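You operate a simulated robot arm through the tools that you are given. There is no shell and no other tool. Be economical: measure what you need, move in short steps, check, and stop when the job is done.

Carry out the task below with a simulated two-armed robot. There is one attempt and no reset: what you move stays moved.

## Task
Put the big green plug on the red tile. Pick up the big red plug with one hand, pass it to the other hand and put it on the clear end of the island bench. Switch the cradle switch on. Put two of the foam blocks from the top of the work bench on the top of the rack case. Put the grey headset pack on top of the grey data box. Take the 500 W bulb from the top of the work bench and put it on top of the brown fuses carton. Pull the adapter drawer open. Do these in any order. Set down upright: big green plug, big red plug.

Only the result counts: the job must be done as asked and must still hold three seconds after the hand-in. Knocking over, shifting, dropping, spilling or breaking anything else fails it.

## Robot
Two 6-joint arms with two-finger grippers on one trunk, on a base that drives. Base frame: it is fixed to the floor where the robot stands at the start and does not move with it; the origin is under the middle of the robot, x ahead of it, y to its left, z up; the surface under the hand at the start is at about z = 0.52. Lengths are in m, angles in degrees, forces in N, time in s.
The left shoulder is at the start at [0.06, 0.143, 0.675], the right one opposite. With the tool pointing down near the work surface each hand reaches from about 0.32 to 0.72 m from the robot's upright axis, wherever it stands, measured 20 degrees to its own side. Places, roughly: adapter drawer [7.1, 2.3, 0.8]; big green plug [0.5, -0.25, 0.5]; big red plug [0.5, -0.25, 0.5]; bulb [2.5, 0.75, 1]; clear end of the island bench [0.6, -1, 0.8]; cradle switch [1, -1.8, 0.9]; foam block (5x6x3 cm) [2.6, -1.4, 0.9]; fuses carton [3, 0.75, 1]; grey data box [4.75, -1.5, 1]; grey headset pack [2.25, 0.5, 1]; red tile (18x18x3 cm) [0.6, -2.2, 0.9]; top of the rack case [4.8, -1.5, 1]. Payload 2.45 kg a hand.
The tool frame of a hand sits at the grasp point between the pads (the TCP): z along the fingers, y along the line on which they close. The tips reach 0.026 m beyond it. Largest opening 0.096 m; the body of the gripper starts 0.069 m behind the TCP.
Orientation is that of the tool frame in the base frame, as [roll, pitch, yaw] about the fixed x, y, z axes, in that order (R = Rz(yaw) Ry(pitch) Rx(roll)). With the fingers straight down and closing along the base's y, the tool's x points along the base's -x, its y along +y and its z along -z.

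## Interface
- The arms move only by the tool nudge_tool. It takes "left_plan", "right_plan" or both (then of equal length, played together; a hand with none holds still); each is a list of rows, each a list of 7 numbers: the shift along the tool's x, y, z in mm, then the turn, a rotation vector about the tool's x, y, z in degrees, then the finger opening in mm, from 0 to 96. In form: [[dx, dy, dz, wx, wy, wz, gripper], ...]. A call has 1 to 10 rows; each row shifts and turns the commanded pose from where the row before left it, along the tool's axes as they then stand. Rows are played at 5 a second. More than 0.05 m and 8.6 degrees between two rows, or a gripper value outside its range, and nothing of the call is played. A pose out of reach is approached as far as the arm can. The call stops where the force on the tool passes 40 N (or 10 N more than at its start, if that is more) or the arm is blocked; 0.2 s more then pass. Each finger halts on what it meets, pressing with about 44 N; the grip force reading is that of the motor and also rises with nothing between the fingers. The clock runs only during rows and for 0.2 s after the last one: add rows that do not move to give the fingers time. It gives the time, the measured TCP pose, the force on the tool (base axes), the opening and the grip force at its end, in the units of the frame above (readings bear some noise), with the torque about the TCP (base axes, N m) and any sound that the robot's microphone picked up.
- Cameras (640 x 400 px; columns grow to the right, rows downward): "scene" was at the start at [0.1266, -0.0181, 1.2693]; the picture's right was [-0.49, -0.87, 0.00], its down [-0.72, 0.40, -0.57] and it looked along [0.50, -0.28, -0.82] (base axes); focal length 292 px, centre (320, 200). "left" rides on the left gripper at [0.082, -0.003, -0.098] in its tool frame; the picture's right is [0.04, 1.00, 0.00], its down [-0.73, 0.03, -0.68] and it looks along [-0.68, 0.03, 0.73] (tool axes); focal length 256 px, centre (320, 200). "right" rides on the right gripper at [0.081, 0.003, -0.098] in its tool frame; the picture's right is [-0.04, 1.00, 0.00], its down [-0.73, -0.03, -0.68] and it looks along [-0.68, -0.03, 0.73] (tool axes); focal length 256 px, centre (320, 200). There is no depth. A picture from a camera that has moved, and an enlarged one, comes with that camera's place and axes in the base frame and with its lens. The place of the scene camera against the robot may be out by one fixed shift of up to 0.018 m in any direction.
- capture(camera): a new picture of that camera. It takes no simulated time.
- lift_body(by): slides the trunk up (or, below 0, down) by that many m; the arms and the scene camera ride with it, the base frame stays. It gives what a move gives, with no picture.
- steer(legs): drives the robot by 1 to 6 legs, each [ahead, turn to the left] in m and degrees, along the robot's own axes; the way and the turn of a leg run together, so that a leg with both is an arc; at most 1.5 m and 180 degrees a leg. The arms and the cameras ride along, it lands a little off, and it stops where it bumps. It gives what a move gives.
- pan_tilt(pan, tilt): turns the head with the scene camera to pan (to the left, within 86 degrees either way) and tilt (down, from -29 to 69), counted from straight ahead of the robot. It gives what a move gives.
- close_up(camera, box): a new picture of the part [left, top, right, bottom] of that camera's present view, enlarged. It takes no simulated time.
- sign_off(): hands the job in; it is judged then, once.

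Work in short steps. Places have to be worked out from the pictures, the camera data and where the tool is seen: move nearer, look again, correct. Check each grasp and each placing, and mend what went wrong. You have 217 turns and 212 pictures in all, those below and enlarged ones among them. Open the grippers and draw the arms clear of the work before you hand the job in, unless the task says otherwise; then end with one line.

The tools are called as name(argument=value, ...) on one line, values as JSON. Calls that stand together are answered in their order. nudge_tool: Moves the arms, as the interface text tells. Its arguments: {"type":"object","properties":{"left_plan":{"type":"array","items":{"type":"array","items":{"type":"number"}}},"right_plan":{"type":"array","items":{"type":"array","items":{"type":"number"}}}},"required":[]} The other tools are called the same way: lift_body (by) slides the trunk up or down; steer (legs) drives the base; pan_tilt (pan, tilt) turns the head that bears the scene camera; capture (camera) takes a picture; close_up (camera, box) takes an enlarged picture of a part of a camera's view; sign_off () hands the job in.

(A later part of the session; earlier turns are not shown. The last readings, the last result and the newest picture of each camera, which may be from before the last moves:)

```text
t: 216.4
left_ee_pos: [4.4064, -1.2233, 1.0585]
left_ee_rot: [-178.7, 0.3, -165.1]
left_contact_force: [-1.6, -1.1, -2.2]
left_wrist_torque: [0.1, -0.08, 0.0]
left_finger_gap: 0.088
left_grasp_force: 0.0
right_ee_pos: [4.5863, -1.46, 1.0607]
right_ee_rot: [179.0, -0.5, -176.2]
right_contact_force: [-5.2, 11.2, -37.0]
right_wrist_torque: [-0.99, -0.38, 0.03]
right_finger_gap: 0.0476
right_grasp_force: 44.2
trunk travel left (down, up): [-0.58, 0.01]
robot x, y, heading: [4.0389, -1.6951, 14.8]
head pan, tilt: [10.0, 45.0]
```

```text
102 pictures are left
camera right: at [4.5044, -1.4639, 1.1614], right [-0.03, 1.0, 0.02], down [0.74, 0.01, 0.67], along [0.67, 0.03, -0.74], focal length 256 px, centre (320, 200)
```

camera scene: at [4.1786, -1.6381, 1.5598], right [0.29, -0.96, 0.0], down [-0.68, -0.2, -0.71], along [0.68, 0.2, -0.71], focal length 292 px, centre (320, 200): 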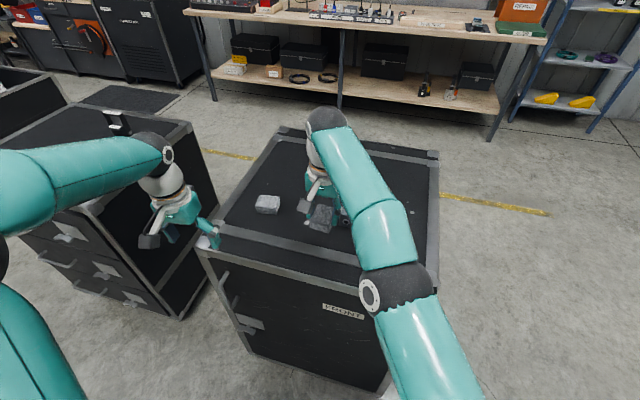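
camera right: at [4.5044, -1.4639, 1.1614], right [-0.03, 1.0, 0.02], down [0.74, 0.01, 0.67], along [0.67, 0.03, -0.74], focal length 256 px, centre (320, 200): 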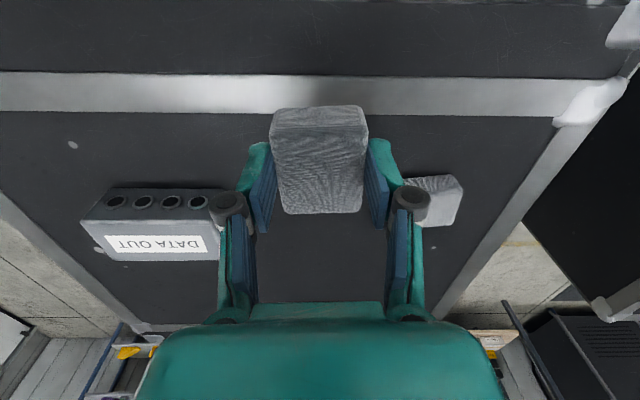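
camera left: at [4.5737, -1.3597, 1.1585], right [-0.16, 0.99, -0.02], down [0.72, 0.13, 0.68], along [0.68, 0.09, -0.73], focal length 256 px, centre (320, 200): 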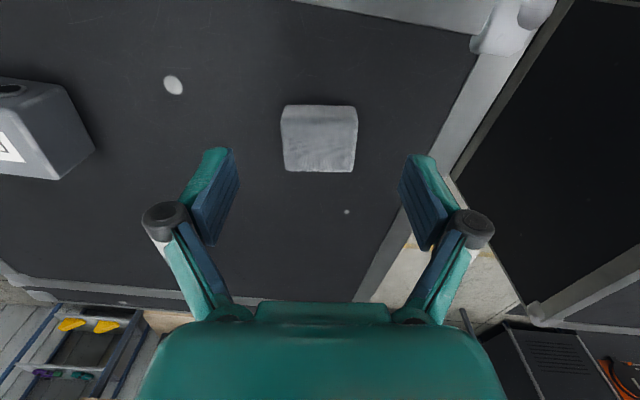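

nudge_tool(right_plan=[[-20, 0, -5, 0, 0, 0, 40], [-25, 0, 0, 0, 0, 0, 40], [-20, 0, 0, 0, 0, 0, 40], [0, 0, 0, 0, 0, 0, 40]])

capture(camera="scene")

```text
t: 217.4
left_ee_pos: [4.4071, -1.2238, 1.0589]
left_ee_rot: [-178.5, 0.3, -165.2]
left_contact_force: [-0.8, 0.2, 0.4]
left_wrist_torque: [0.0, -0.02, -0.01]
left_finger_gap: 0.0882
left_grasp_force: 0.0
right_ee_pos: [4.6029, -1.4782, 1.056]
right_ee_rot: [179.1, -0.5, -176.2]
right_contact_force: [0.5, -0.2, 0.0]
right_wrist_torque: [-0.02, 0.01, 0.0]
right_finger_gap: 0.0476
right_grasp_force: 44.2
right hand out of reach, approached as far as the arm can: row 1, 2, 3
trunk travel left (down, up): [-0.58, 0.01]
robot x, y, heading: [4.0366, -1.695, 14.8]
head pan, tilt: [10.0, 45.0]
```

```text
101 pictures are left
camera scene: at [4.1741, -1.6252, 1.5625], right [0.42, -0.91, 0.0], down [-0.64, -0.3, -0.71], along [0.64, 0.3, -0.71], focal length 292 px, centre (320, 200)
```

scene: 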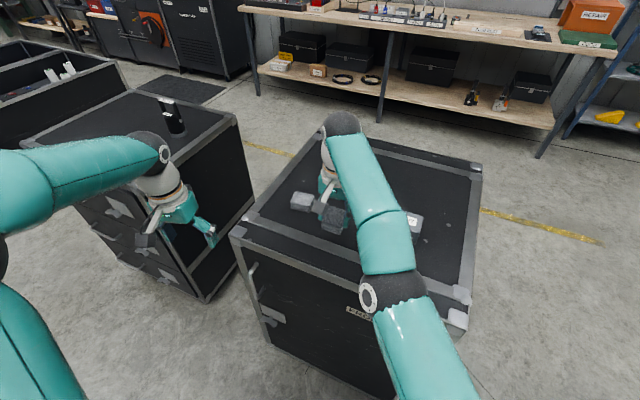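

steer(legs=[[0.055, 0]])

capture(camera="right")

```text
t: 218.4
left_ee_pos: [4.4632, -1.2091, 1.0574]
left_ee_rot: [-178.6, 0.1, -165.2]
left_contact_force: [1.1, -0.1, 0.8]
left_wrist_torque: [-0.02, 0.07, 0.01]
left_finger_gap: 0.088
left_grasp_force: 0.1
right_ee_pos: [4.6594, -1.4643, 1.0556]
right_ee_rot: [179.1, -0.7, -176.3]
right_contact_force: [1.5, -0.1, -1.0]
right_wrist_torque: [-0.03, 0.04, 0.03]
right_finger_gap: 0.0478
right_grasp_force: 44.0
trunk travel left (down, up): [-0.58, 0.01]
robot x, y, heading: [4.0898, -1.682, 15.1]
head pan, tilt: [10.0, 45.0]
```

```text
100 pictures are left
camera right: at [4.5771, -1.468, 1.1556], right [-0.02, 1.0, 0.02], down [0.74, 0.01, 0.67], along [0.67, 0.03, -0.74], focal length 256 px, centre (320, 200)
```

right: 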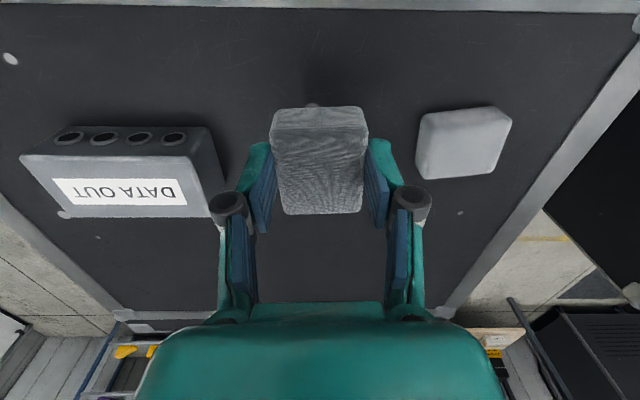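

nudge_tool(right_plan=[[0, 0, 40, 0, 0, 0, 40], [0, 0, 15, 0, 0, 0, 40], [0, 0, 4, 0, 0, 0, 40], [0, 0, 3, 0, 0, 0, 40], [0, 0, 0, 0, 0, 0, 40]])

```text
t: 219.6
left_ee_pos: [4.4607, -1.2111, 1.0609]
left_ee_rot: [-178.7, 0.3, -165.1]
left_contact_force: [-0.1, 0.4, 0.6]
left_wrist_torque: [-0.02, -0.01, -0.02]
left_finger_gap: 0.0879
left_grasp_force: 0.1
right_ee_pos: [4.6638, -1.456, 0.9978]
right_ee_rot: [179.2, -0.6, -176.3]
right_contact_force: [0.5, -0.3, 0.9]
right_wrist_torque: [0.0, 0.01, -0.02]
right_finger_gap: 0.0478
right_grasp_force: 43.9
right hand out of reach, approached as far as the arm can: row 1, 2
trunk travel left (down, up): [-0.58, 0.01]
robot x, y, heading: [4.0936, -1.6784, 14.8]
head pan, tilt: [10.0, 45.0]
```

nudge_tool(right_plan=[[0, 0, 3, 0, 0, 0, 40], [0, 0, 2, 0, 0, 0, 40], [0, 0, 0, 0, 0, 0, 54], [0, 0, 0, 0, 0, 0, 64], [0, 0, 0, 0, 0, 0, 66], [0, 0, -20, 0, 0, 0, 66], [0, 0, -40, 0, 0, 0, 66]])

capture(camera="right")

```text
t: 221.2
left_ee_pos: [4.4605, -1.2091, 1.0593]
left_ee_rot: [-178.6, 0.3, -165.2]
left_contact_force: [0.4, 0.3, 0.4]
left_wrist_torque: [-0.05, 0.0, 0.04]
left_finger_gap: 0.088
left_grasp_force: 0.0
right_ee_pos: [4.6586, -1.4644, 1.0487]
right_ee_rot: [179.0, -0.4, -176.3]
right_contact_force: [0.0, 0.3, 0.9]
right_wrist_torque: [0.03, -0.03, 0.02]
right_finger_gap: 0.0659
right_grasp_force: 0.0
right hand out of reach, approached as far as the arm can: row 7
trunk travel left (down, up): [-0.58, 0.01]
robot x, y, heading: [4.092, -1.6782, 15.1]
head pan, tilt: [10.0, 45.0]
```

```text
99 pictures are left
camera right: at [4.5751, -1.4674, 1.1495], right [-0.02, 1.0, 0.02], down [0.74, 0.01, 0.67], along [0.67, 0.03, -0.74], focal length 256 px, centre (320, 200)
```

right: 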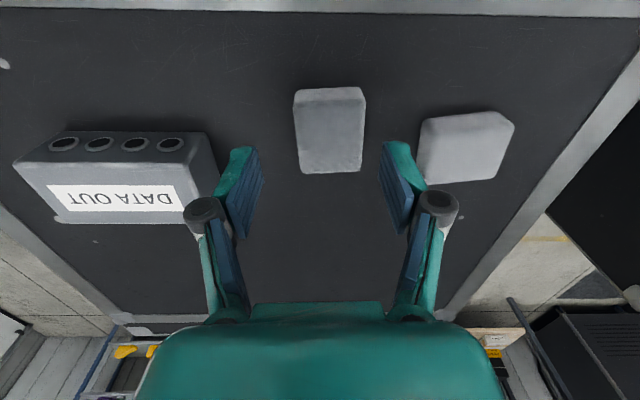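

Both foam blocks rest on the rack case. Now to the +y end of the work bench: back off and drive up the corridor at x≈3.75.

steer(legs=[[-0.38, 0]])

steer(legs=[[0, 74]])

pan_tilt(pan=10, tilt=20)

capture(camera="scene")

```text
t: 223.6
left_ee_pos: [4.0928, -1.3086, 1.0604]
left_ee_rot: [-178.7, 0.3, -165.2]
left_contact_force: [-0.7, -0.3, 0.5]
left_wrist_torque: [0.0, 0.0, -0.04]
left_finger_gap: 0.0881
left_grasp_force: 0.1
right_ee_pos: [4.2891, -1.5613, 1.0496]
right_ee_rot: [179.0, -0.5, -176.3]
right_contact_force: [-0.8, 0.0, -0.2]
right_wrist_torque: [0.02, -0.03, -0.01]
right_finger_gap: 0.066
right_grasp_force: 0.0
trunk travel left (down, up): [-0.58, 0.01]
robot x, y, heading: [3.7227, -1.7768, 14.8]
head pan, tilt: [10.0, 45.0]
```

```text
t: 225.2
left_ee_pos: [3.9817, -1.24, 1.0606]
left_ee_rot: [-178.4, 0.4, -152.6]
left_contact_force: [-0.9, 0.5, 0.2]
left_wrist_torque: [-0.02, -0.03, 0.01]
left_finger_gap: 0.0878
left_grasp_force: 0.1
right_ee_pos: [4.2304, -1.4451, 1.0516]
right_ee_rot: [178.7, 0.0, -163.8]
right_contact_force: [-0.6, 0.2, -0.8]
right_wrist_torque: [-0.03, -0.01, 0.0]
right_finger_gap: 0.0661
right_grasp_force: 0.1
trunk travel left (down, up): [-0.58, 0.01]
robot x, y, heading: [3.7316, -1.7867, 27.8]
head pan, tilt: [10.0, 45.0]
stopped in leg 1: the robot was blocked; the commanded pose is now the measured one
```

```text
t: 226.1
left_ee_pos: [3.9837, -1.2408, 1.0613]
left_ee_rot: [-178.5, 0.3, -152.6]
left_contact_force: [0.9, 0.4, 0.0]
left_wrist_torque: [0.03, -0.04, -0.02]
left_finger_gap: 0.088
left_grasp_force: 0.1
right_ee_pos: [4.2313, -1.4456, 1.0517]
right_ee_rot: [178.7, 0.1, -163.9]
right_contact_force: [-0.2, 0.6, 0.2]
right_wrist_torque: [0.0, 0.0, 0.0]
right_finger_gap: 0.066
right_grasp_force: 0.1
trunk travel left (down, up): [-0.58, 0.01]
robot x, y, heading: [3.7313, -1.787, 27.6]
head pan, tilt: [10.0, 20.0]
```

```text
98 pictures are left
camera scene: at [3.8607, -1.6842, 1.6012], right [0.61, -0.79, 0.0], down [-0.27, -0.21, -0.94], along [0.74, 0.57, -0.34], focal length 292 px, centre (320, 200)
```

scene: 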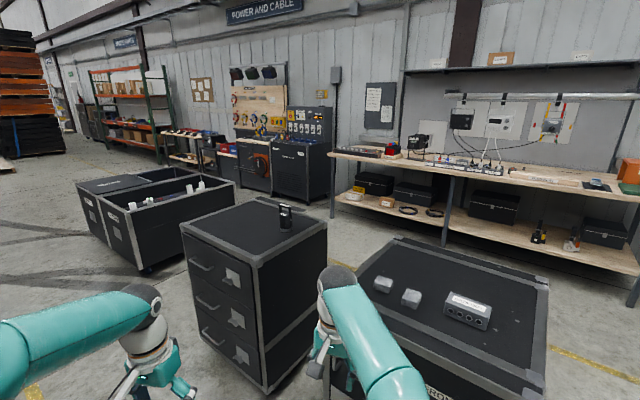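

The turn tends to fail with an arm near its limits, so I tuck the right hand properly first.

nudge_tool(right_plan=[[30, -30, 0, 0, 0, 0, 80], [30, -30, 0, 0, 0, 0, 80], [30, -35, 0, 0, 0, 0, 80], [30, -35, 0, 0, 0, 0, 80], [0, -45, 0, 0, 0, 0, 80], [0, -45, 0, 0, 0, 0, 80], [0, -40, 0, 0, 0, 0, 80]], left_plan=[[0, -30, 0, 0, 0, 0, 88], [0, -30, 0, 0, 0, 0, 88], [0, -30, 0, 0, 0, 0, 88], [0, -30, 0, 0, 0, 0, 88], [0, 0, 0, 0, 0, 0, 88], [0, 0, 0, 0, 0, 0, 88], [0, 0, 0, 0, 0, 0, 88]])

steer(legs=[[0, 62]])

```text
t: 227.7
left_ee_pos: [4.0377, -1.3456, 1.0648]
left_ee_rot: [-178.5, 0.3, -152.6]
left_contact_force: [0.4, 0.0, -0.6]
left_wrist_torque: [0.02, 0.02, -0.03]
left_finger_gap: 0.0879
left_grasp_force: 0.1
right_ee_pos: [4.1901, -1.7271, 1.045]
right_ee_rot: [178.5, 0.0, -163.8]
right_contact_force: [0.1, 0.3, 0.2]
right_wrist_torque: [0.0, -0.06, 0.0]
right_finger_gap: 0.0799
right_grasp_force: 0.0
trunk travel left (down, up): [-0.58, 0.01]
robot x, y, heading: [3.7309, -1.7879, 27.9]
head pan, tilt: [10.0, 20.0]
```

```text
t: 231.2
left_ee_pos: [3.4814, -1.31, 1.0643]
left_ee_rot: [-178.6, 0.3, -90.2]
left_contact_force: [-0.2, 0.7, -0.9]
left_wrist_torque: [-0.02, 0.01, -0.01]
left_finger_gap: 0.0883
left_grasp_force: 0.0
right_ee_pos: [3.8894, -1.3505, 1.0465]
right_ee_rot: [178.6, 0.1, -101.4]
right_contact_force: [0.0, 0.1, 0.1]
right_wrist_torque: [0.02, 0.01, -0.03]
right_finger_gap: 0.08
right_grasp_force: 0.0
trunk travel left (down, up): [-0.58, 0.01]
robot x, y, heading: [3.7782, -1.7846, 89.7]
head pan, tilt: [10.0, 20.0]
```

Tucked arms fixed the turning. Drive up along the bench and turn to face -x.

steer(legs=[[1.5, 0], [1.5, 0], [0.3, 0]])

steer(legs=[[0, 92]])

pan_tilt(pan=20, tilt=25)

capture(camera="scene")

```text
t: 247.4
left_ee_pos: [3.4878, 1.9593, 1.0639]
left_ee_rot: [-178.6, 0.2, -90.5]
left_contact_force: [-0.4, -0.4, -0.7]
left_wrist_torque: [-0.04, 0.01, 0.01]
left_finger_gap: 0.0882
left_grasp_force: 0.0
right_ee_pos: [3.8949, 1.9137, 1.0458]
right_ee_rot: [178.7, 0.0, -101.8]
right_contact_force: [0.7, 0.8, -0.7]
right_wrist_torque: [-0.06, 0.02, 0.0]
right_finger_gap: 0.0798
right_grasp_force: 0.1
trunk travel left (down, up): [-0.58, 0.01]
robot x, y, heading: [3.7789, 1.4804, 89.4]
head pan, tilt: [10.0, 20.0]
```

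```text
t: 251.2
left_ee_pos: [3.2444, 1.295, 1.0646]
left_ee_rot: [-178.3, 0.2, -12.5]
left_contact_force: [-0.6, -0.9, -0.6]
left_wrist_torque: [0.04, -0.04, 0.01]
left_finger_gap: 0.088
left_grasp_force: 0.0
right_ee_pos: [3.3708, 1.6846, 1.0473]
right_ee_rot: [178.7, -0.1, -24.0]
right_contact_force: [0.3, -0.1, 0.0]
right_wrist_torque: [0.1, -0.07, 0.0]
right_finger_gap: 0.0799
right_grasp_force: 0.1
trunk travel left (down, up): [-0.58, 0.01]
robot x, y, heading: [3.7887, 1.537, 169.4]
head pan, tilt: [10.0, 20.0]
stopped in leg 1: the robot was blocked; the commanded pose is now the measured one
```

```text
t: 252.0
left_ee_pos: [3.246, 1.297, 1.0649]
left_ee_rot: [-178.5, 0.3, -12.5]
left_contact_force: [-0.1, 0.0, 0.5]
left_wrist_torque: [0.01, 0.01, 0.0]
left_finger_gap: 0.0882
left_grasp_force: 0.0
right_ee_pos: [3.3745, 1.6868, 1.0481]
right_ee_rot: [178.6, 0.0, -24.0]
right_contact_force: [-0.1, 1.2, 0.2]
right_wrist_torque: [-0.02, 0.01, -0.03]
right_finger_gap: 0.08
right_grasp_force: 0.1
trunk travel left (down, up): [-0.58, 0.01]
robot x, y, heading: [3.7866, 1.5325, 169.2]
head pan, tilt: [20.0, 25.0]
```

```text
97 pictures are left
camera scene: at [3.6409, 1.5489, 1.5933], right [-0.16, 0.99, 0.0], down [0.42, 0.07, -0.91], along [-0.89, -0.15, -0.42], focal length 292 px, centre (320, 200)
```

scene: 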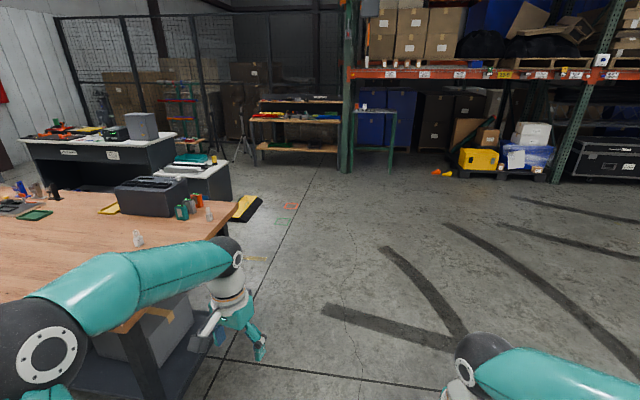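

close_up(camera="scene", box=[0, 150, 260, 310])

pan_tilt(pan=45, tilt=35)

capture(camera="scene")

```text
2.46 times, centred on (130, 230) of scene
camera zoom: at [3.6409, 1.5489, 1.5933], right [-0.16, 0.99, 0.0], down [0.42, 0.07, -0.91], along [-0.89, -0.15, -0.42], focal length 718 px, centre (788, 126)
```

zoom: 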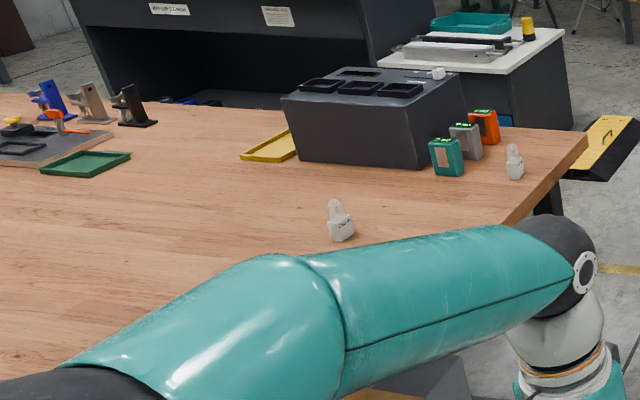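

```text
t: 252.8
left_ee_pos: [3.2466, 1.2969, 1.0655]
left_ee_rot: [-178.5, 0.3, -12.6]
left_contact_force: [0.0, -0.2, -0.5]
left_wrist_torque: [0.01, 0.02, -0.02]
left_finger_gap: 0.088
left_grasp_force: 0.0
right_ee_pos: [3.3733, 1.6872, 1.0468]
right_ee_rot: [178.5, 0.1, -24.0]
right_contact_force: [-0.3, -0.5, 0.6]
right_wrist_torque: [-0.02, -0.01, 0.03]
right_finger_gap: 0.08
right_grasp_force: 0.1
trunk travel left (down, up): [-0.58, 0.01]
robot x, y, heading: [3.7878, 1.5365, 169.5]
head pan, tilt: [45.0, 35.0]
```

```text
95 pictures are left
camera scene: at [3.6586, 1.5142, 1.5775], right [-0.56, 0.83, 0.0], down [0.47, 0.32, -0.82], along [-0.68, -0.46, -0.57], focal length 292 px, centre (320, 200)
```

scene: 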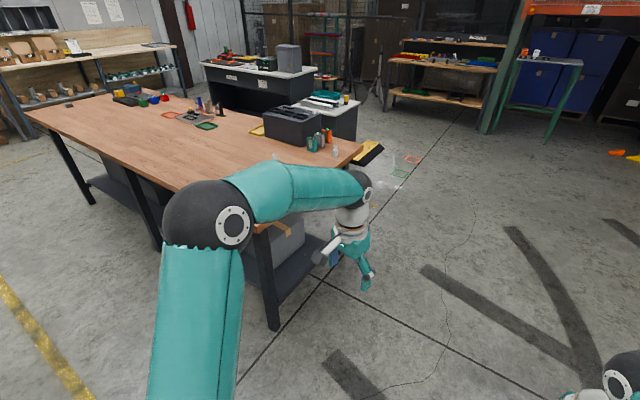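

There are two bulbs (about (2.72,0.59) and (2.46,0.78)), and three packs—the grey one in the middle. I drive to the bench's +y end.

steer(legs=[[1.1, 0]])

steer(legs=[[0, 98]])

pan_tilt(pan=0, tilt=40)

capture(camera="scene")

```text
t: 258.5
left_ee_pos: [2.1749, 1.5242, 1.0648]
left_ee_rot: [-178.5, 0.3, -13.7]
left_contact_force: [-0.4, 1.0, 0.6]
left_wrist_torque: [0.0, -0.02, 0.02]
left_finger_gap: 0.088
left_grasp_force: 0.0
right_ee_pos: [2.3113, 1.9093, 1.0482]
right_ee_rot: [178.7, 0.0, -25.2]
right_contact_force: [-0.4, -0.1, -0.3]
right_wrist_torque: [0.02, 0.0, -0.01]
right_finger_gap: 0.08
right_grasp_force: 0.0
trunk travel left (down, up): [-0.58, 0.01]
robot x, y, heading: [2.7219, 1.7485, 168.0]
head pan, tilt: [45.0, 35.0]
```

```text
t: 262.3
left_ee_pos: [2.8041, 1.1599, 1.0645]
left_ee_rot: [-178.4, 0.3, 61.5]
left_contact_force: [0.0, -0.4, -1.2]
left_wrist_torque: [0.0, 0.05, 0.02]
left_finger_gap: 0.0882
left_grasp_force: 0.2
right_ee_pos: [2.464, 1.3867, 1.0492]
right_ee_rot: [178.7, 0.0, 50.3]
right_contact_force: [0.8, 0.0, 0.2]
right_wrist_torque: [0.04, 0.01, 0.01]
right_finger_gap: 0.08
right_grasp_force: 0.0
trunk travel left (down, up): [-0.58, 0.01]
robot x, y, heading: [2.6693, 1.7705, -114.3]
head pan, tilt: [45.0, 35.0]
stopped in leg 1: the robot was blocked; the commanded pose is now the measured one
```

```text
t: 263.4
left_ee_pos: [2.8024, 1.162, 1.0662]
left_ee_rot: [-178.4, 0.5, 61.5]
left_contact_force: [0.1, 0.1, 0.2]
left_wrist_torque: [-0.02, 0.01, 0.03]
left_finger_gap: 0.0879
left_grasp_force: 0.1
right_ee_pos: [2.4615, 1.3895, 1.0499]
right_ee_rot: [178.5, -0.1, 50.3]
right_contact_force: [-0.5, 0.4, -0.1]
right_wrist_torque: [-0.02, -0.02, 0.02]
right_finger_gap: 0.0804
right_grasp_force: 0.0
trunk travel left (down, up): [-0.58, 0.01]
robot x, y, heading: [2.6744, 1.7778, -114.6]
head pan, tilt: [0.0, 40.0]
```

```text
94 pictures are left
camera scene: at [2.6145, 1.6591, 1.5699], right [-0.91, 0.41, 0.0], down [0.27, 0.59, -0.77], along [-0.32, -0.7, -0.64], focal length 292 px, centre (320, 200)
```

scene: 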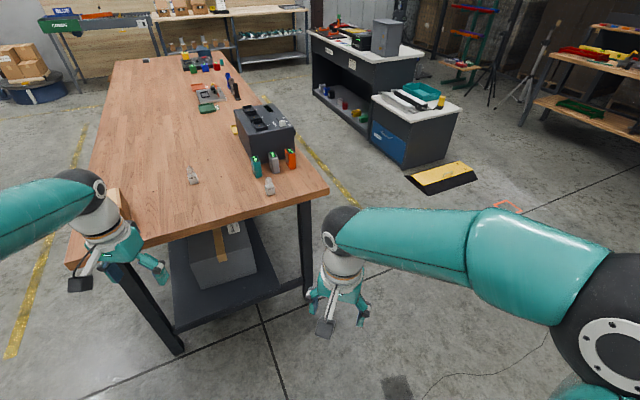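

close_up(camera="scene", box=[160, 120, 340, 230])

close_up(camera="scene", box=[175, 150, 215, 190])

close_up(camera="scene", box=[250, 145, 300, 200])

```text
3.56 times, centred on (250, 175) of scene
camera zoom: at [2.6145, 1.6591, 1.5699], right [-0.91, 0.41, 0.0], down [0.27, 0.59, -0.77], along [-0.32, -0.7, -0.64], focal length 1037 px, centre (569, 289)
```

zoom: 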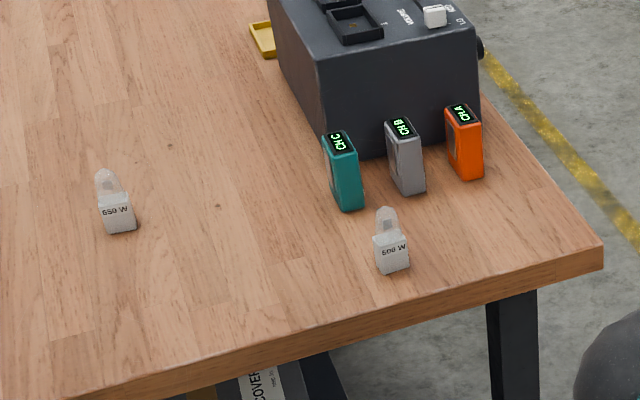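

```text
10.00 times, centred on (195, 170) of scene
camera zoom: at [2.6145, 1.6591, 1.5699], right [-0.91, 0.41, 0.0], down [0.27, 0.59, -0.77], along [-0.32, -0.7, -0.64], focal length 2917 px, centre (1570, 500)
```

zoom: 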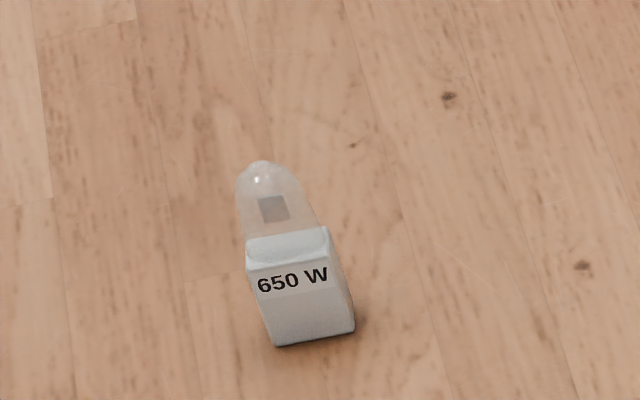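

```text
7.27 times, centred on (275, 172) of scene
camera zoom: at [2.6145, 1.6591, 1.5699], right [-0.91, 0.41, 0.0], down [0.27, 0.59, -0.77], along [-0.32, -0.7, -0.64], focal length 2122 px, centre (647, 400)
```

zoom: 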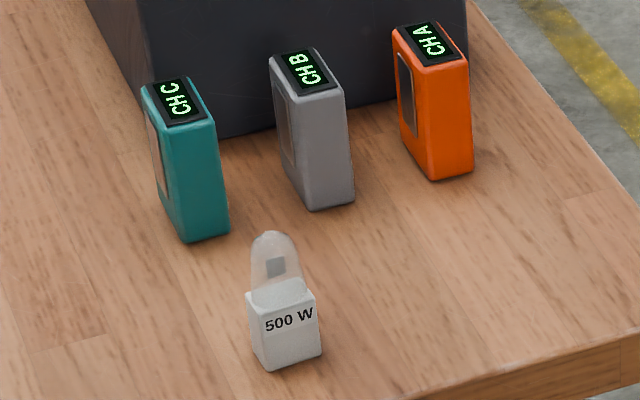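

The 500 W bulb is the one near the packs, at about (2.42,0.79); grey pack at about (2.36,0.67). Approach the bench end.

steer(legs=[[0, 14]])

steer(legs=[[0.45, 0]])

pan_tilt(pan=0, tilt=50)

capture(camera="scene")

capture(camera="right")

```text
t: 264.8
left_ee_pos: [2.9455, 1.2089, 1.0673]
left_ee_rot: [-178.5, 0.4, 75.8]
left_contact_force: [-0.6, -0.3, -0.1]
left_wrist_torque: [-0.03, 0.0, -0.02]
left_finger_gap: 0.0879
left_grasp_force: 0.1
right_ee_pos: [2.5605, 1.3474, 1.0501]
right_ee_rot: [178.5, 0.0, 64.2]
right_contact_force: [0.3, 0.0, -0.1]
right_wrist_torque: [0.0, 0.04, 0.01]
right_finger_gap: 0.0801
right_grasp_force: 0.1
trunk travel left (down, up): [-0.58, 0.01]
robot x, y, heading: [2.6615, 1.7737, -100.2]
head pan, tilt: [0.0, 40.0]
```

```text
t: 267.5
left_ee_pos: [2.8699, 0.7665, 1.0679]
left_ee_rot: [-178.5, 0.4, 76.0]
left_contact_force: [0.4, -0.1, 0.0]
left_wrist_torque: [-0.02, 0.05, 0.0]
left_finger_gap: 0.0879
left_grasp_force: 0.1
right_ee_pos: [2.4828, 0.901, 1.0502]
right_ee_rot: [178.6, 0.0, 64.6]
right_contact_force: [-0.8, -1.3, -0.4]
right_wrist_torque: [0.03, 0.02, -0.01]
right_finger_gap: 0.0798
right_grasp_force: 0.1
trunk travel left (down, up): [-0.58, 0.01]
robot x, y, heading: [2.583, 1.3313, -99.7]
head pan, tilt: [0.0, 40.0]
```

```text
t: 268.2
left_ee_pos: [2.8703, 0.767, 1.068]
left_ee_rot: [-178.5, 0.4, 76.0]
left_contact_force: [1.1, 0.2, 0.2]
left_wrist_torque: [0.0, 0.02, 0.02]
left_finger_gap: 0.0879
left_grasp_force: 0.0
right_ee_pos: [2.4838, 0.9018, 1.0502]
right_ee_rot: [178.5, -0.1, 64.7]
right_contact_force: [0.5, 0.4, 0.5]
right_wrist_torque: [0.0, 0.04, 0.01]
right_finger_gap: 0.0802
right_grasp_force: 0.1
trunk travel left (down, up): [-0.58, 0.01]
robot x, y, heading: [2.5817, 1.3273, -99.8]
head pan, tilt: [0.0, 50.0]
```

```text
90 pictures are left
camera scene: at [2.5601, 1.2115, 1.5558], right [-0.98, 0.17, 0.0], down [0.13, 0.75, -0.64], along [-0.11, -0.63, -0.77], focal length 292 px, centre (320, 200)
```

scene: 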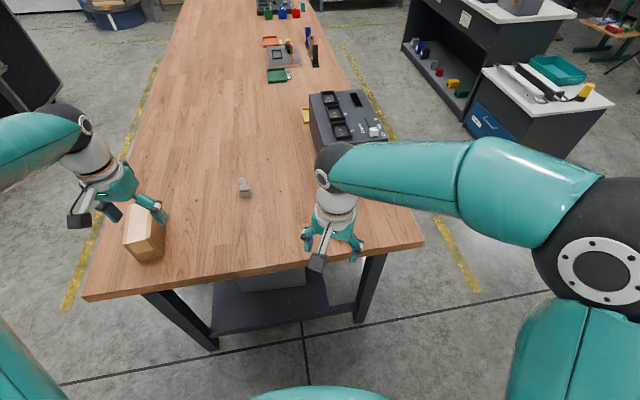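

```text
89 pictures are left
camera right: at [2.5178, 0.9762, 1.1504], right [0.89, -0.46, 0.03], down [-0.36, -0.64, 0.68], along [-0.3, -0.61, -0.73], focal length 256 px, centre (320, 200)
```

right: 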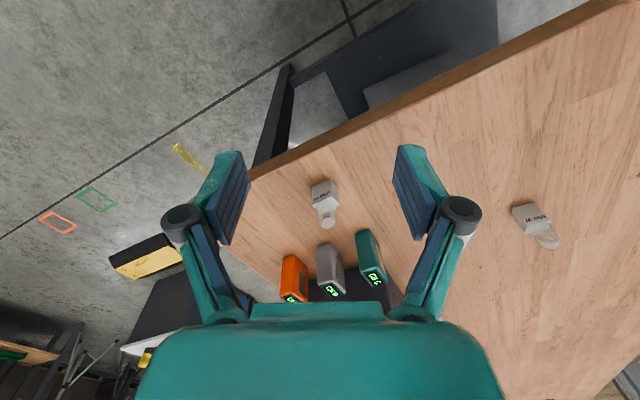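

The carton is at about (2.90,0.77). I turn the base 15° right so the left hand can take the bulb and also reach the carton.

steer(legs=[[0, -14]])

capture(camera="left")

capture(camera="scene")

```text
t: 269.6
left_ee_pos: [2.725, 0.7163, 1.0682]
left_ee_rot: [-178.5, 0.4, 61.9]
left_contact_force: [0.2, 0.5, 0.3]
left_wrist_torque: [-0.04, 0.0, -0.02]
left_finger_gap: 0.0877
left_grasp_force: 0.1
right_ee_pos: [2.3833, 0.9417, 1.0507]
right_ee_rot: [178.5, 0.0, 50.5]
right_contact_force: [-0.5, -0.2, 0.6]
right_wrist_torque: [0.01, 0.0, -0.02]
right_finger_gap: 0.0802
right_grasp_force: 0.2
trunk travel left (down, up): [-0.58, 0.01]
robot x, y, heading: [2.5929, 1.3328, -113.6]
head pan, tilt: [0.0, 50.0]
```

```text
88 pictures are left
camera left: at [2.7623, 0.788, 1.1655], right [0.9, -0.44, -0.03], down [-0.3, -0.67, 0.68], along [-0.31, -0.61, -0.73], focal length 256 px, centre (320, 200)
```

left: 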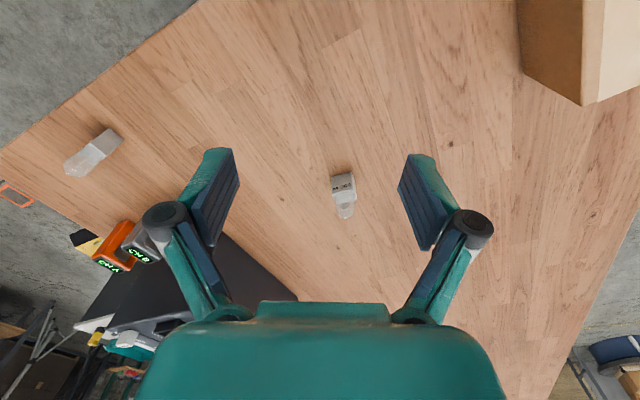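

```text
87 pictures are left
camera scene: at [2.5388, 1.2193, 1.5558], right [-0.91, 0.4, 0.0], down [0.31, 0.7, -0.64], along [-0.26, -0.59, -0.77], focal length 292 px, centre (320, 200)
```

scene: 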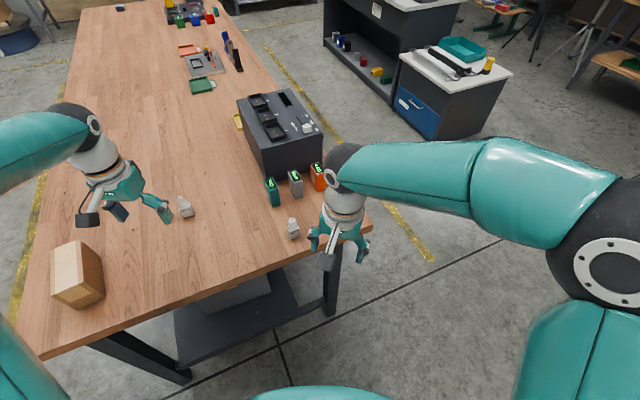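

Move the right hand out of the way and the left toward the 500 W bulb.

nudge_tool(right_plan=[[7, -44, 0, 0, 0, 0, 80], [7, -44, 0, 0, 0, 0, 80], [7, -44, 0, 0, 0, 0, 80], [7, -44, 0, 0, 0, 0, 80], [7, -44, 0, 0, 0, 0, 80], [7, -44, 0, 0, 0, 0, 80], [0, 0, 0, 0, 0, 0, 80], [0, 0, 0, 0, 0, 0, 80]], left_plan=[[-9, -41, 0, 0, 0, 0, 88], [-9, -41, 0, 0, 0, 0, 88], [-9, -41, 0, 0, 0, 0, 88], [-9, -41, 0, 0, 0, 0, 88], [-9, -41, 0, 0, 0, 0, 80], [-9, -41, 0, 0, 0, 0, 70], [-9, -41, 0, 0, 0, 0, 60], [0, 0, 0, 0, 0, 0, 60]])

capture(camera="left")

```text
t: 271.4
left_ee_pos: [2.4449, 0.7963, 1.0756]
left_ee_rot: [-178.6, 0.4, 61.8]
left_contact_force: [-0.4, 0.5, -0.4]
left_wrist_torque: [-0.02, 0.04, -0.01]
left_finger_gap: 0.0601
left_grasp_force: 0.0
right_ee_pos: [2.2055, 1.1416, 1.0443]
right_ee_rot: [178.5, 0.0, 50.5]
right_contact_force: [0.3, 0.8, 0.0]
right_wrist_torque: [0.0, 0.02, 0.01]
right_finger_gap: 0.08
right_grasp_force: 0.0
trunk travel left (down, up): [-0.58, 0.01]
robot x, y, heading: [2.5944, 1.3271, -114.0]
head pan, tilt: [0.0, 50.0]
```

```text
86 pictures are left
camera left: at [2.4817, 0.8687, 1.1731], right [0.9, -0.43, -0.03], down [-0.3, -0.67, 0.68], along [-0.31, -0.61, -0.73], focal length 256 px, centre (320, 200)
```

left: 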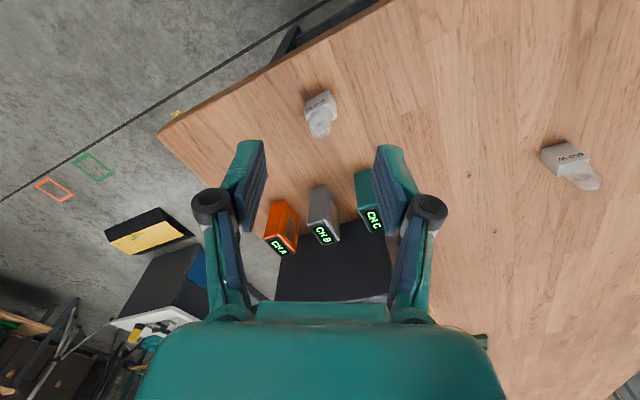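

The bulb's base is aligned with the bench; I turn the left gripper to close along y so its rear box stays away from the packs.

nudge_tool(left_plan=[[0, 0, 0, 0, 0, 8, 70], [0, 0, 0, 0, 0, 8, 70], [0, 0, 0, 0, 0, 8, 70], [0, 0, 0, 0, 0, 8, 70], [0, 0, 0, 0, 0, 8, 70], [0, 0, 0, 0, 0, 8, 70], [0, 0, 0, 0, 0, 7, 70], [0, 0, 0, 0, 0, 0, 70]])

capture(camera="left")

```text
t: 273.2
left_ee_pos: [2.4414, 0.7959, 1.0766]
left_ee_rot: [-179.5, 1.4, 6.8]
left_contact_force: [0.1, 0.0, 0.2]
left_wrist_torque: [-0.01, -0.03, 0.04]
left_finger_gap: 0.07
left_grasp_force: 0.1
right_ee_pos: [2.2043, 1.1411, 1.0445]
right_ee_rot: [178.5, 0.0, 50.5]
right_contact_force: [0.3, 1.1, 0.4]
right_wrist_torque: [0.01, -0.01, 0.0]
right_finger_gap: 0.0797
right_grasp_force: 0.1
trunk travel left (down, up): [-0.58, 0.01]
robot x, y, heading: [2.5899, 1.3281, -113.8]
head pan, tilt: [0.0, 50.0]
```

```text
85 pictures are left
camera left: at [2.5249, 0.8075, 1.1721], right [0.16, -0.99, -0.01], down [-0.71, -0.12, 0.7], along [-0.69, -0.1, -0.72], focal length 256 px, centre (320, 200)
```

left: 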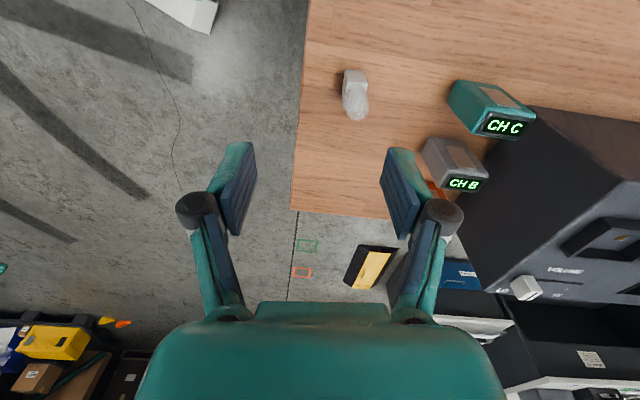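

nudge_tool(left_plan=[[-22, 36, 0, 0, 0, 0, 56], [0, 0, 45, 0, 0, 0, 56], [0, 0, 45, 0, 0, 0, 56], [0, 0, 30, 0, 0, 0, 56], [0, 0, 0, 0, 0, 0, 56]])

capture(camera="left")

```text
t: 274.4
left_ee_pos: [2.4229, 0.7579, 0.9555]
left_ee_rot: [-179.6, 1.4, 6.9]
left_contact_force: [0.6, 0.5, 0.2]
left_wrist_torque: [0.03, -0.03, 0.01]
left_finger_gap: 0.0561
left_grasp_force: 0.0
right_ee_pos: [2.2052, 1.1426, 1.0444]
right_ee_rot: [178.5, 0.0, 50.5]
right_contact_force: [0.4, -1.1, -0.2]
right_wrist_torque: [0.01, 0.04, -0.03]
right_finger_gap: 0.0799
right_grasp_force: 0.0
trunk travel left (down, up): [-0.58, 0.01]
robot x, y, heading: [2.5895, 1.3282, -113.6]
head pan, tilt: [0.0, 50.0]
```

```text
84 pictures are left
camera left: at [2.5047, 0.77, 1.0511], right [0.16, -0.99, -0.01], down [-0.71, -0.12, 0.7], along [-0.69, -0.1, -0.72], focal length 256 px, centre (320, 200)
```

left: 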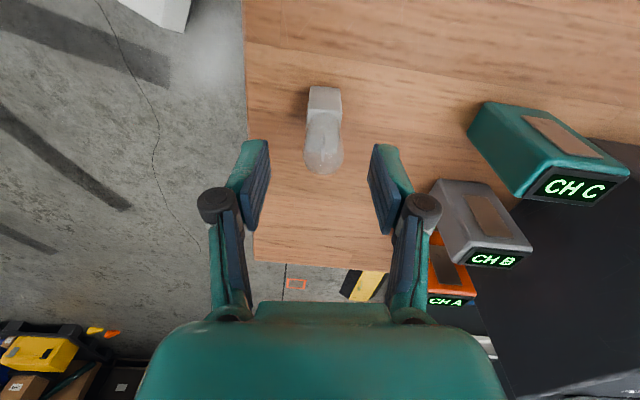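

nudge_tool(left_plan=[[4, 0, 25, 0, 0, 0, 56], [0, 0, 20, 0, 0, 0, 56], [0, 0, 0, 0, 0, 0, 40], [0, 0, 0, 0, 0, 0, 22], [0, 0, 0, 0, 0, 0, 22], [0, 0, 0, 0, 0, 0, 22]])

capture(camera="left")

```text
t: 275.8
left_ee_pos: [2.425, 0.758, 0.9118]
left_ee_rot: [-179.3, 1.3, 6.9]
left_contact_force: [0.2, -0.3, 0.2]
left_wrist_torque: [-0.01, 0.02, -0.01]
left_finger_gap: 0.0232
left_grasp_force: 5.9
right_ee_pos: [2.2044, 1.141, 1.0432]
right_ee_rot: [178.4, 0.1, 50.5]
right_contact_force: [-0.4, -0.4, -0.8]
right_wrist_torque: [0.03, 0.01, 0.02]
right_finger_gap: 0.0802
right_grasp_force: 0.2
trunk travel left (down, up): [-0.58, 0.01]
robot x, y, heading: [2.5913, 1.3307, -113.6]
head pan, tilt: [0.0, 50.0]
```

```text
83 pictures are left
camera left: at [2.5079, 0.7703, 1.0075], right [0.16, -0.99, -0.01], down [-0.71, -0.12, 0.7], along [-0.69, -0.1, -0.72], focal length 256 px, centre (320, 200)
```

left: 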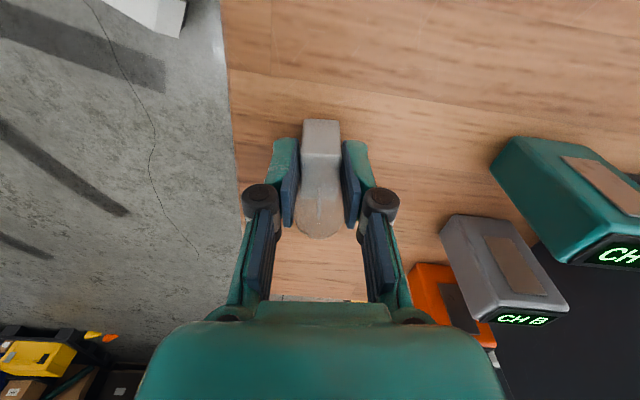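

nudge_tool(left_plan=[[0, 0, 0, 0, 0, 0, 14], [0, 0, 0, 0, 0, 0, 14], [0, 0, -30, 0, 0, 0, 14], [0, 0, -45, 0, 0, 0, 14], [0, 0, -45, 0, 0, 0, 14], [0, 0, -45, 0, 0, 0, 14], [0, 0, -30, 0, 0, 0, 14]])

capture(camera="left")

pan_tilt(pan=40, tilt=50)

capture(camera="scene")

```text
t: 277.4
left_ee_pos: [2.4305, 0.7568, 1.1058]
left_ee_rot: [-179.5, 1.3, 6.8]
left_contact_force: [0.7, -0.2, -0.3]
left_wrist_torque: [0.0, 0.0, 0.01]
left_finger_gap: 0.0224
left_grasp_force: 44.2
right_ee_pos: [2.2037, 1.1418, 1.0439]
right_ee_rot: [178.5, 0.0, 50.5]
right_contact_force: [0.6, 0.2, 0.3]
right_wrist_torque: [0.01, 0.04, -0.02]
right_finger_gap: 0.0798
right_grasp_force: 0.0
trunk travel left (down, up): [-0.58, 0.01]
robot x, y, heading: [2.5914, 1.3275, -113.9]
head pan, tilt: [0.0, 50.0]
```

```text
82 pictures are left
camera left: at [2.5135, 0.7693, 1.202], right [0.16, -0.99, -0.01], down [-0.71, -0.12, 0.7], along [-0.69, -0.1, -0.72], focal length 256 px, centre (320, 200)
```

left: 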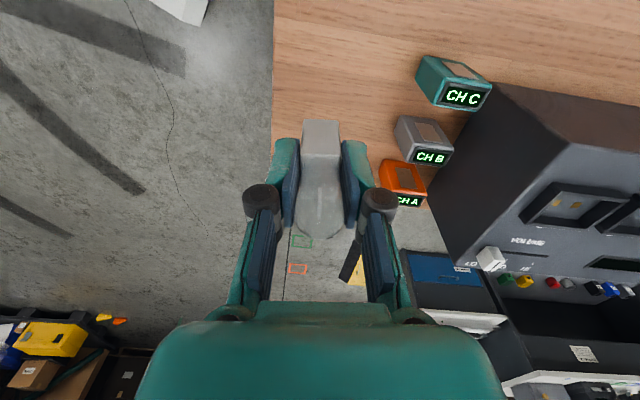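

```text
t: 278.4
left_ee_pos: [2.4304, 0.7577, 1.1063]
left_ee_rot: [-179.4, 1.4, 6.9]
left_contact_force: [-0.4, 0.4, 0.1]
left_wrist_torque: [-0.02, 0.02, 0.02]
left_finger_gap: 0.0224
left_grasp_force: 44.0
right_ee_pos: [2.2044, 1.1411, 1.0431]
right_ee_rot: [178.5, 0.0, 50.4]
right_contact_force: [-0.4, 0.3, -0.1]
right_wrist_torque: [-0.02, 0.03, -0.02]
right_finger_gap: 0.0801
right_grasp_force: 0.0
trunk travel left (down, up): [-0.58, 0.01]
robot x, y, heading: [2.5915, 1.331, -113.9]
head pan, tilt: [40.0, 50.0]
```

```text
81 pictures are left
camera scene: at [2.5916, 1.2157, 1.5558], right [-0.96, -0.28, 0.0], down [-0.21, 0.74, -0.64], along [0.18, -0.62, -0.77], focal length 292 px, centre (320, 200)
```

scene: 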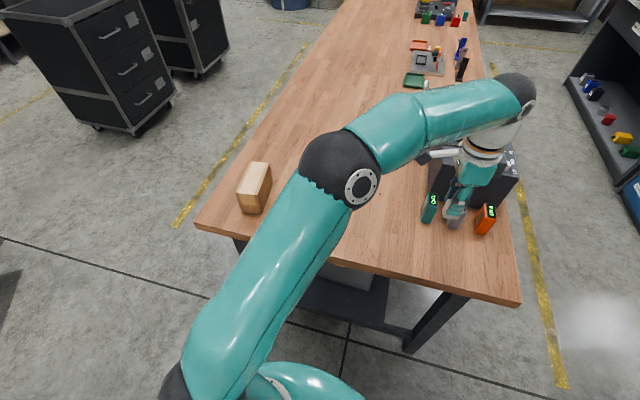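

close_up(camera="scene", box=[210, 140, 300, 230])

```text
4.44 times, centred on (255, 185) of scene
camera zoom: at [2.5916, 1.2157, 1.5558], right [-0.96, -0.28, 0.0], down [-0.21, 0.74, -0.64], along [0.18, -0.62, -0.77], focal length 1297 px, centre (609, 267)
```

zoom: 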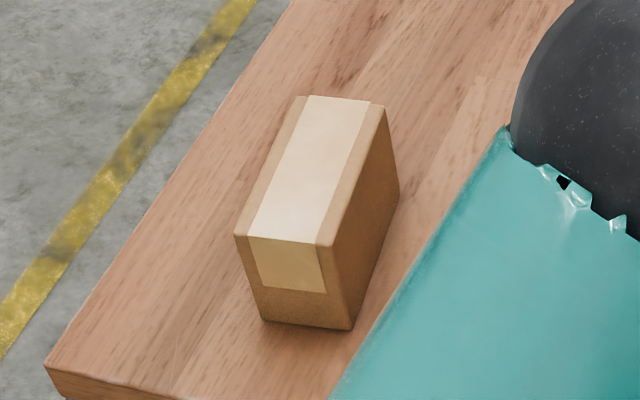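

Carton top ≈ z 0.962 centred near (2.93,0.71). I rotate the left wrist back and carry the bulb over.

nudge_tool(left_plan=[[0, 0, 0, 0, 0, -8, 14], [0, 0, 0, 0, 0, -8, 14], [0, 0, 0, 0, 0, -8, 14], [0, 0, 0, 0, 0, -8, 14], [0, 0, 0, 0, 0, -8, 14], [0, 0, 0, 0, 0, -8, 14], [0, 0, 0, 0, 0, -8, 14], [0, 0, 0, 0, 0, 0, 14]])

nudge_tool(left_plan=[[17, 42, 0, 0, 0, 0, 14], [17, 42, 0, 0, 0, 0, 14], [17, 42, 0, 0, 0, 0, 14], [17, 42, 0, 0, 0, 0, 14], [17, 42, 0, 0, 0, 0, 14], [17, 42, 0, 0, 0, 0, 14], [17, 42, 0, 0, 0, 0, 14], [17, 42, 0, 0, 0, 0, 14], [17, 42, 0, 0, 0, 0, 14], [17, 42, 0, 0, 0, 0, 14]])

capture(camera="left")

capture(camera="scene")

```text
t: 280.2
left_ee_pos: [2.4292, 0.757, 1.1058]
left_ee_rot: [-178.5, 0.3, 63.0]
left_contact_force: [0.2, -0.4, -0.2]
left_wrist_torque: [-0.03, 0.0, 0.04]
left_finger_gap: 0.0226
left_grasp_force: 43.9
right_ee_pos: [2.2049, 1.142, 1.0446]
right_ee_rot: [178.4, 0.0, 50.6]
right_contact_force: [-0.3, -0.1, 0.5]
right_wrist_torque: [0.01, 0.0, -0.01]
right_finger_gap: 0.0801
right_grasp_force: 0.0
trunk travel left (down, up): [-0.58, 0.01]
robot x, y, heading: [2.5935, 1.3267, -114.0]
head pan, tilt: [40.0, 50.0]
```

```text
t: 282.4
left_ee_pos: [2.8817, 0.7184, 1.0929]
left_ee_rot: [-178.5, 0.3, 62.8]
left_contact_force: [-0.5, 0.0, -0.5]
left_wrist_torque: [0.03, 0.02, 0.05]
left_finger_gap: 0.0225
left_grasp_force: 43.9
right_ee_pos: [2.2056, 1.1402, 1.0446]
right_ee_rot: [178.6, 0.0, 50.5]
right_contact_force: [-0.2, 0.3, -0.8]
right_wrist_torque: [-0.03, 0.04, 0.01]
right_finger_gap: 0.0801
right_grasp_force: 0.1
trunk travel left (down, up): [-0.58, 0.01]
robot x, y, heading: [2.5913, 1.3251, -114.1]
head pan, tilt: [40.0, 50.0]
```

```text
79 pictures are left
camera left: at [2.9177, 0.7902, 1.1911], right [0.91, -0.42, -0.03], down [-0.29, -0.67, 0.68], along [-0.3, -0.61, -0.73], focal length 256 px, centre (320, 200)
```

left: 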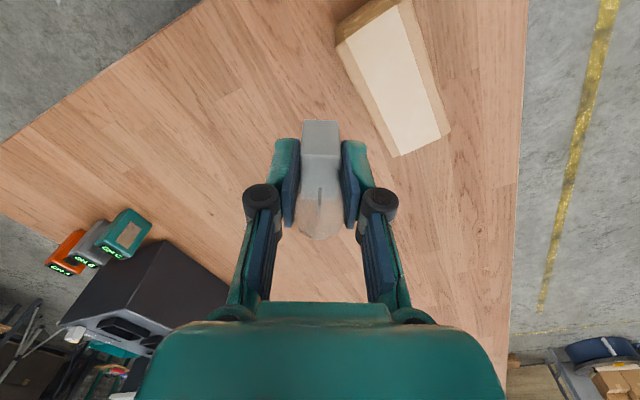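

```text
78 pictures are left
camera scene: at [2.5929, 1.2159, 1.5558], right [-0.96, -0.28, 0.0], down [-0.21, 0.74, -0.64], along [0.18, -0.62, -0.77], focal length 292 px, centre (320, 200)
```

scene: 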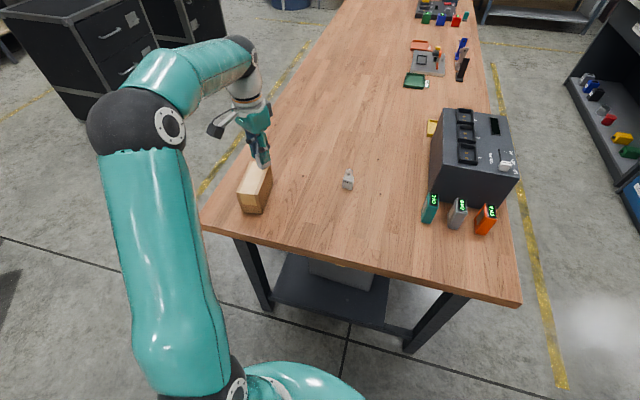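

nudge_tool(left_plan=[[7, 28, 0, 0, 0, 0, 14], [7, 28, 0, 0, 0, 0, 14], [0, 0, 35, 0, 0, 0, 14], [0, 0, 35, 0, 0, 0, 14], [0, 0, 0, 0, 0, 0, 14]])

capture(camera="left")

close_up(camera="scene", box=[200, 110, 310, 230])

```text
t: 283.6
left_ee_pos: [2.9339, 0.7038, 1.0216]
left_ee_rot: [-178.4, 0.3, 62.7]
left_contact_force: [-0.8, -0.8, -0.8]
left_wrist_torque: [0.04, 0.0, 0.02]
left_finger_gap: 0.0228
left_grasp_force: 43.9
right_ee_pos: [2.2039, 1.142, 1.0444]
right_ee_rot: [178.5, -0.1, 50.5]
right_contact_force: [0.7, -0.1, 0.1]
right_wrist_torque: [-0.03, 0.05, 0.02]
right_finger_gap: 0.08
right_grasp_force: 0.2
trunk travel left (down, up): [-0.58, 0.01]
robot x, y, heading: [2.5893, 1.3314, -113.8]
head pan, tilt: [40.0, 50.0]
```

```text
77 pictures are left
camera left: at [2.9709, 0.7776, 1.1188], right [0.91, -0.42, -0.03], down [-0.29, -0.67, 0.68], along [-0.3, -0.61, -0.73], focal length 256 px, centre (320, 200)
```

left: 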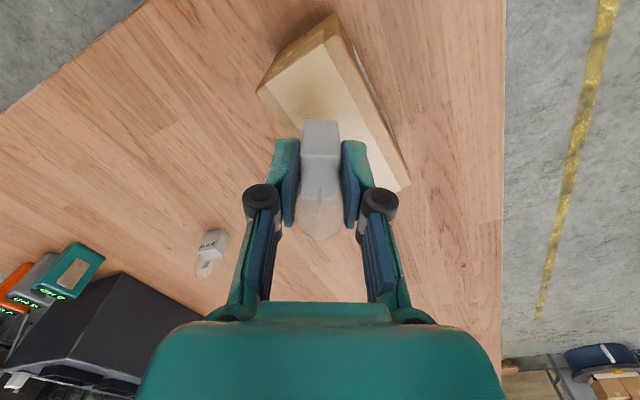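

```text
3.33 times, centred on (255, 170) of scene
camera zoom: at [2.5917, 1.2162, 1.5558], right [-0.96, -0.28, 0.0], down [-0.21, 0.74, -0.64], along [0.18, -0.62, -0.77], focal length 972 px, centre (537, 300)
```

zoom: 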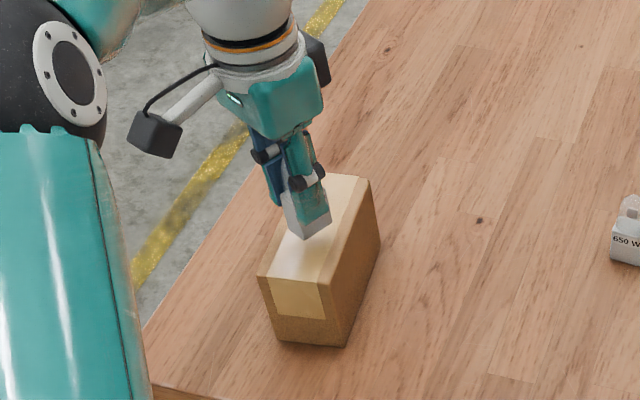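

nudge_tool(left_plan=[[-7, 7, 0, 0, 0, 0, 14], [0, 0, 15, 0, 0, 0, 14], [0, 0, 4, 0, 0, 0, 14], [0, 0, 3, 0, 0, 0, 14], [0, 0, 0, 0, 0, 0, 14]])

close_up(camera="scene", box=[200, 110, 310, 230])

```text
t: 284.8
left_ee_pos: [2.937, 0.695, 1.0029]
left_ee_rot: [-178.6, 0.4, 62.9]
left_contact_force: [0.5, 0.0, 5.8]
left_wrist_torque: [-0.18, 0.0, 0.0]
left_finger_gap: 0.0224
left_grasp_force: 44.2
right_ee_pos: [2.2053, 1.1417, 1.0449]
right_ee_rot: [178.5, -0.1, 50.4]
right_contact_force: [0.2, 0.2, 0.4]
right_wrist_torque: [-0.01, 0.03, 0.0]
right_finger_gap: 0.08
right_grasp_force: 0.0
trunk travel left (down, up): [-0.58, 0.01]
robot x, y, heading: [2.5919, 1.3286, -113.8]
head pan, tilt: [40.0, 50.0]
```

```text
3.33 times, centred on (255, 170) of scene
camera zoom: at [2.5915, 1.2166, 1.5559], right [-0.96, -0.28, 0.0], down [-0.21, 0.74, -0.64], along [0.18, -0.62, -0.77], focal length 972 px, centre (537, 300)
```

zoom: 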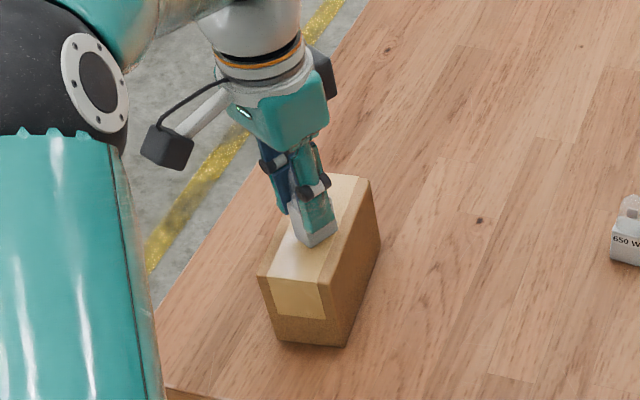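

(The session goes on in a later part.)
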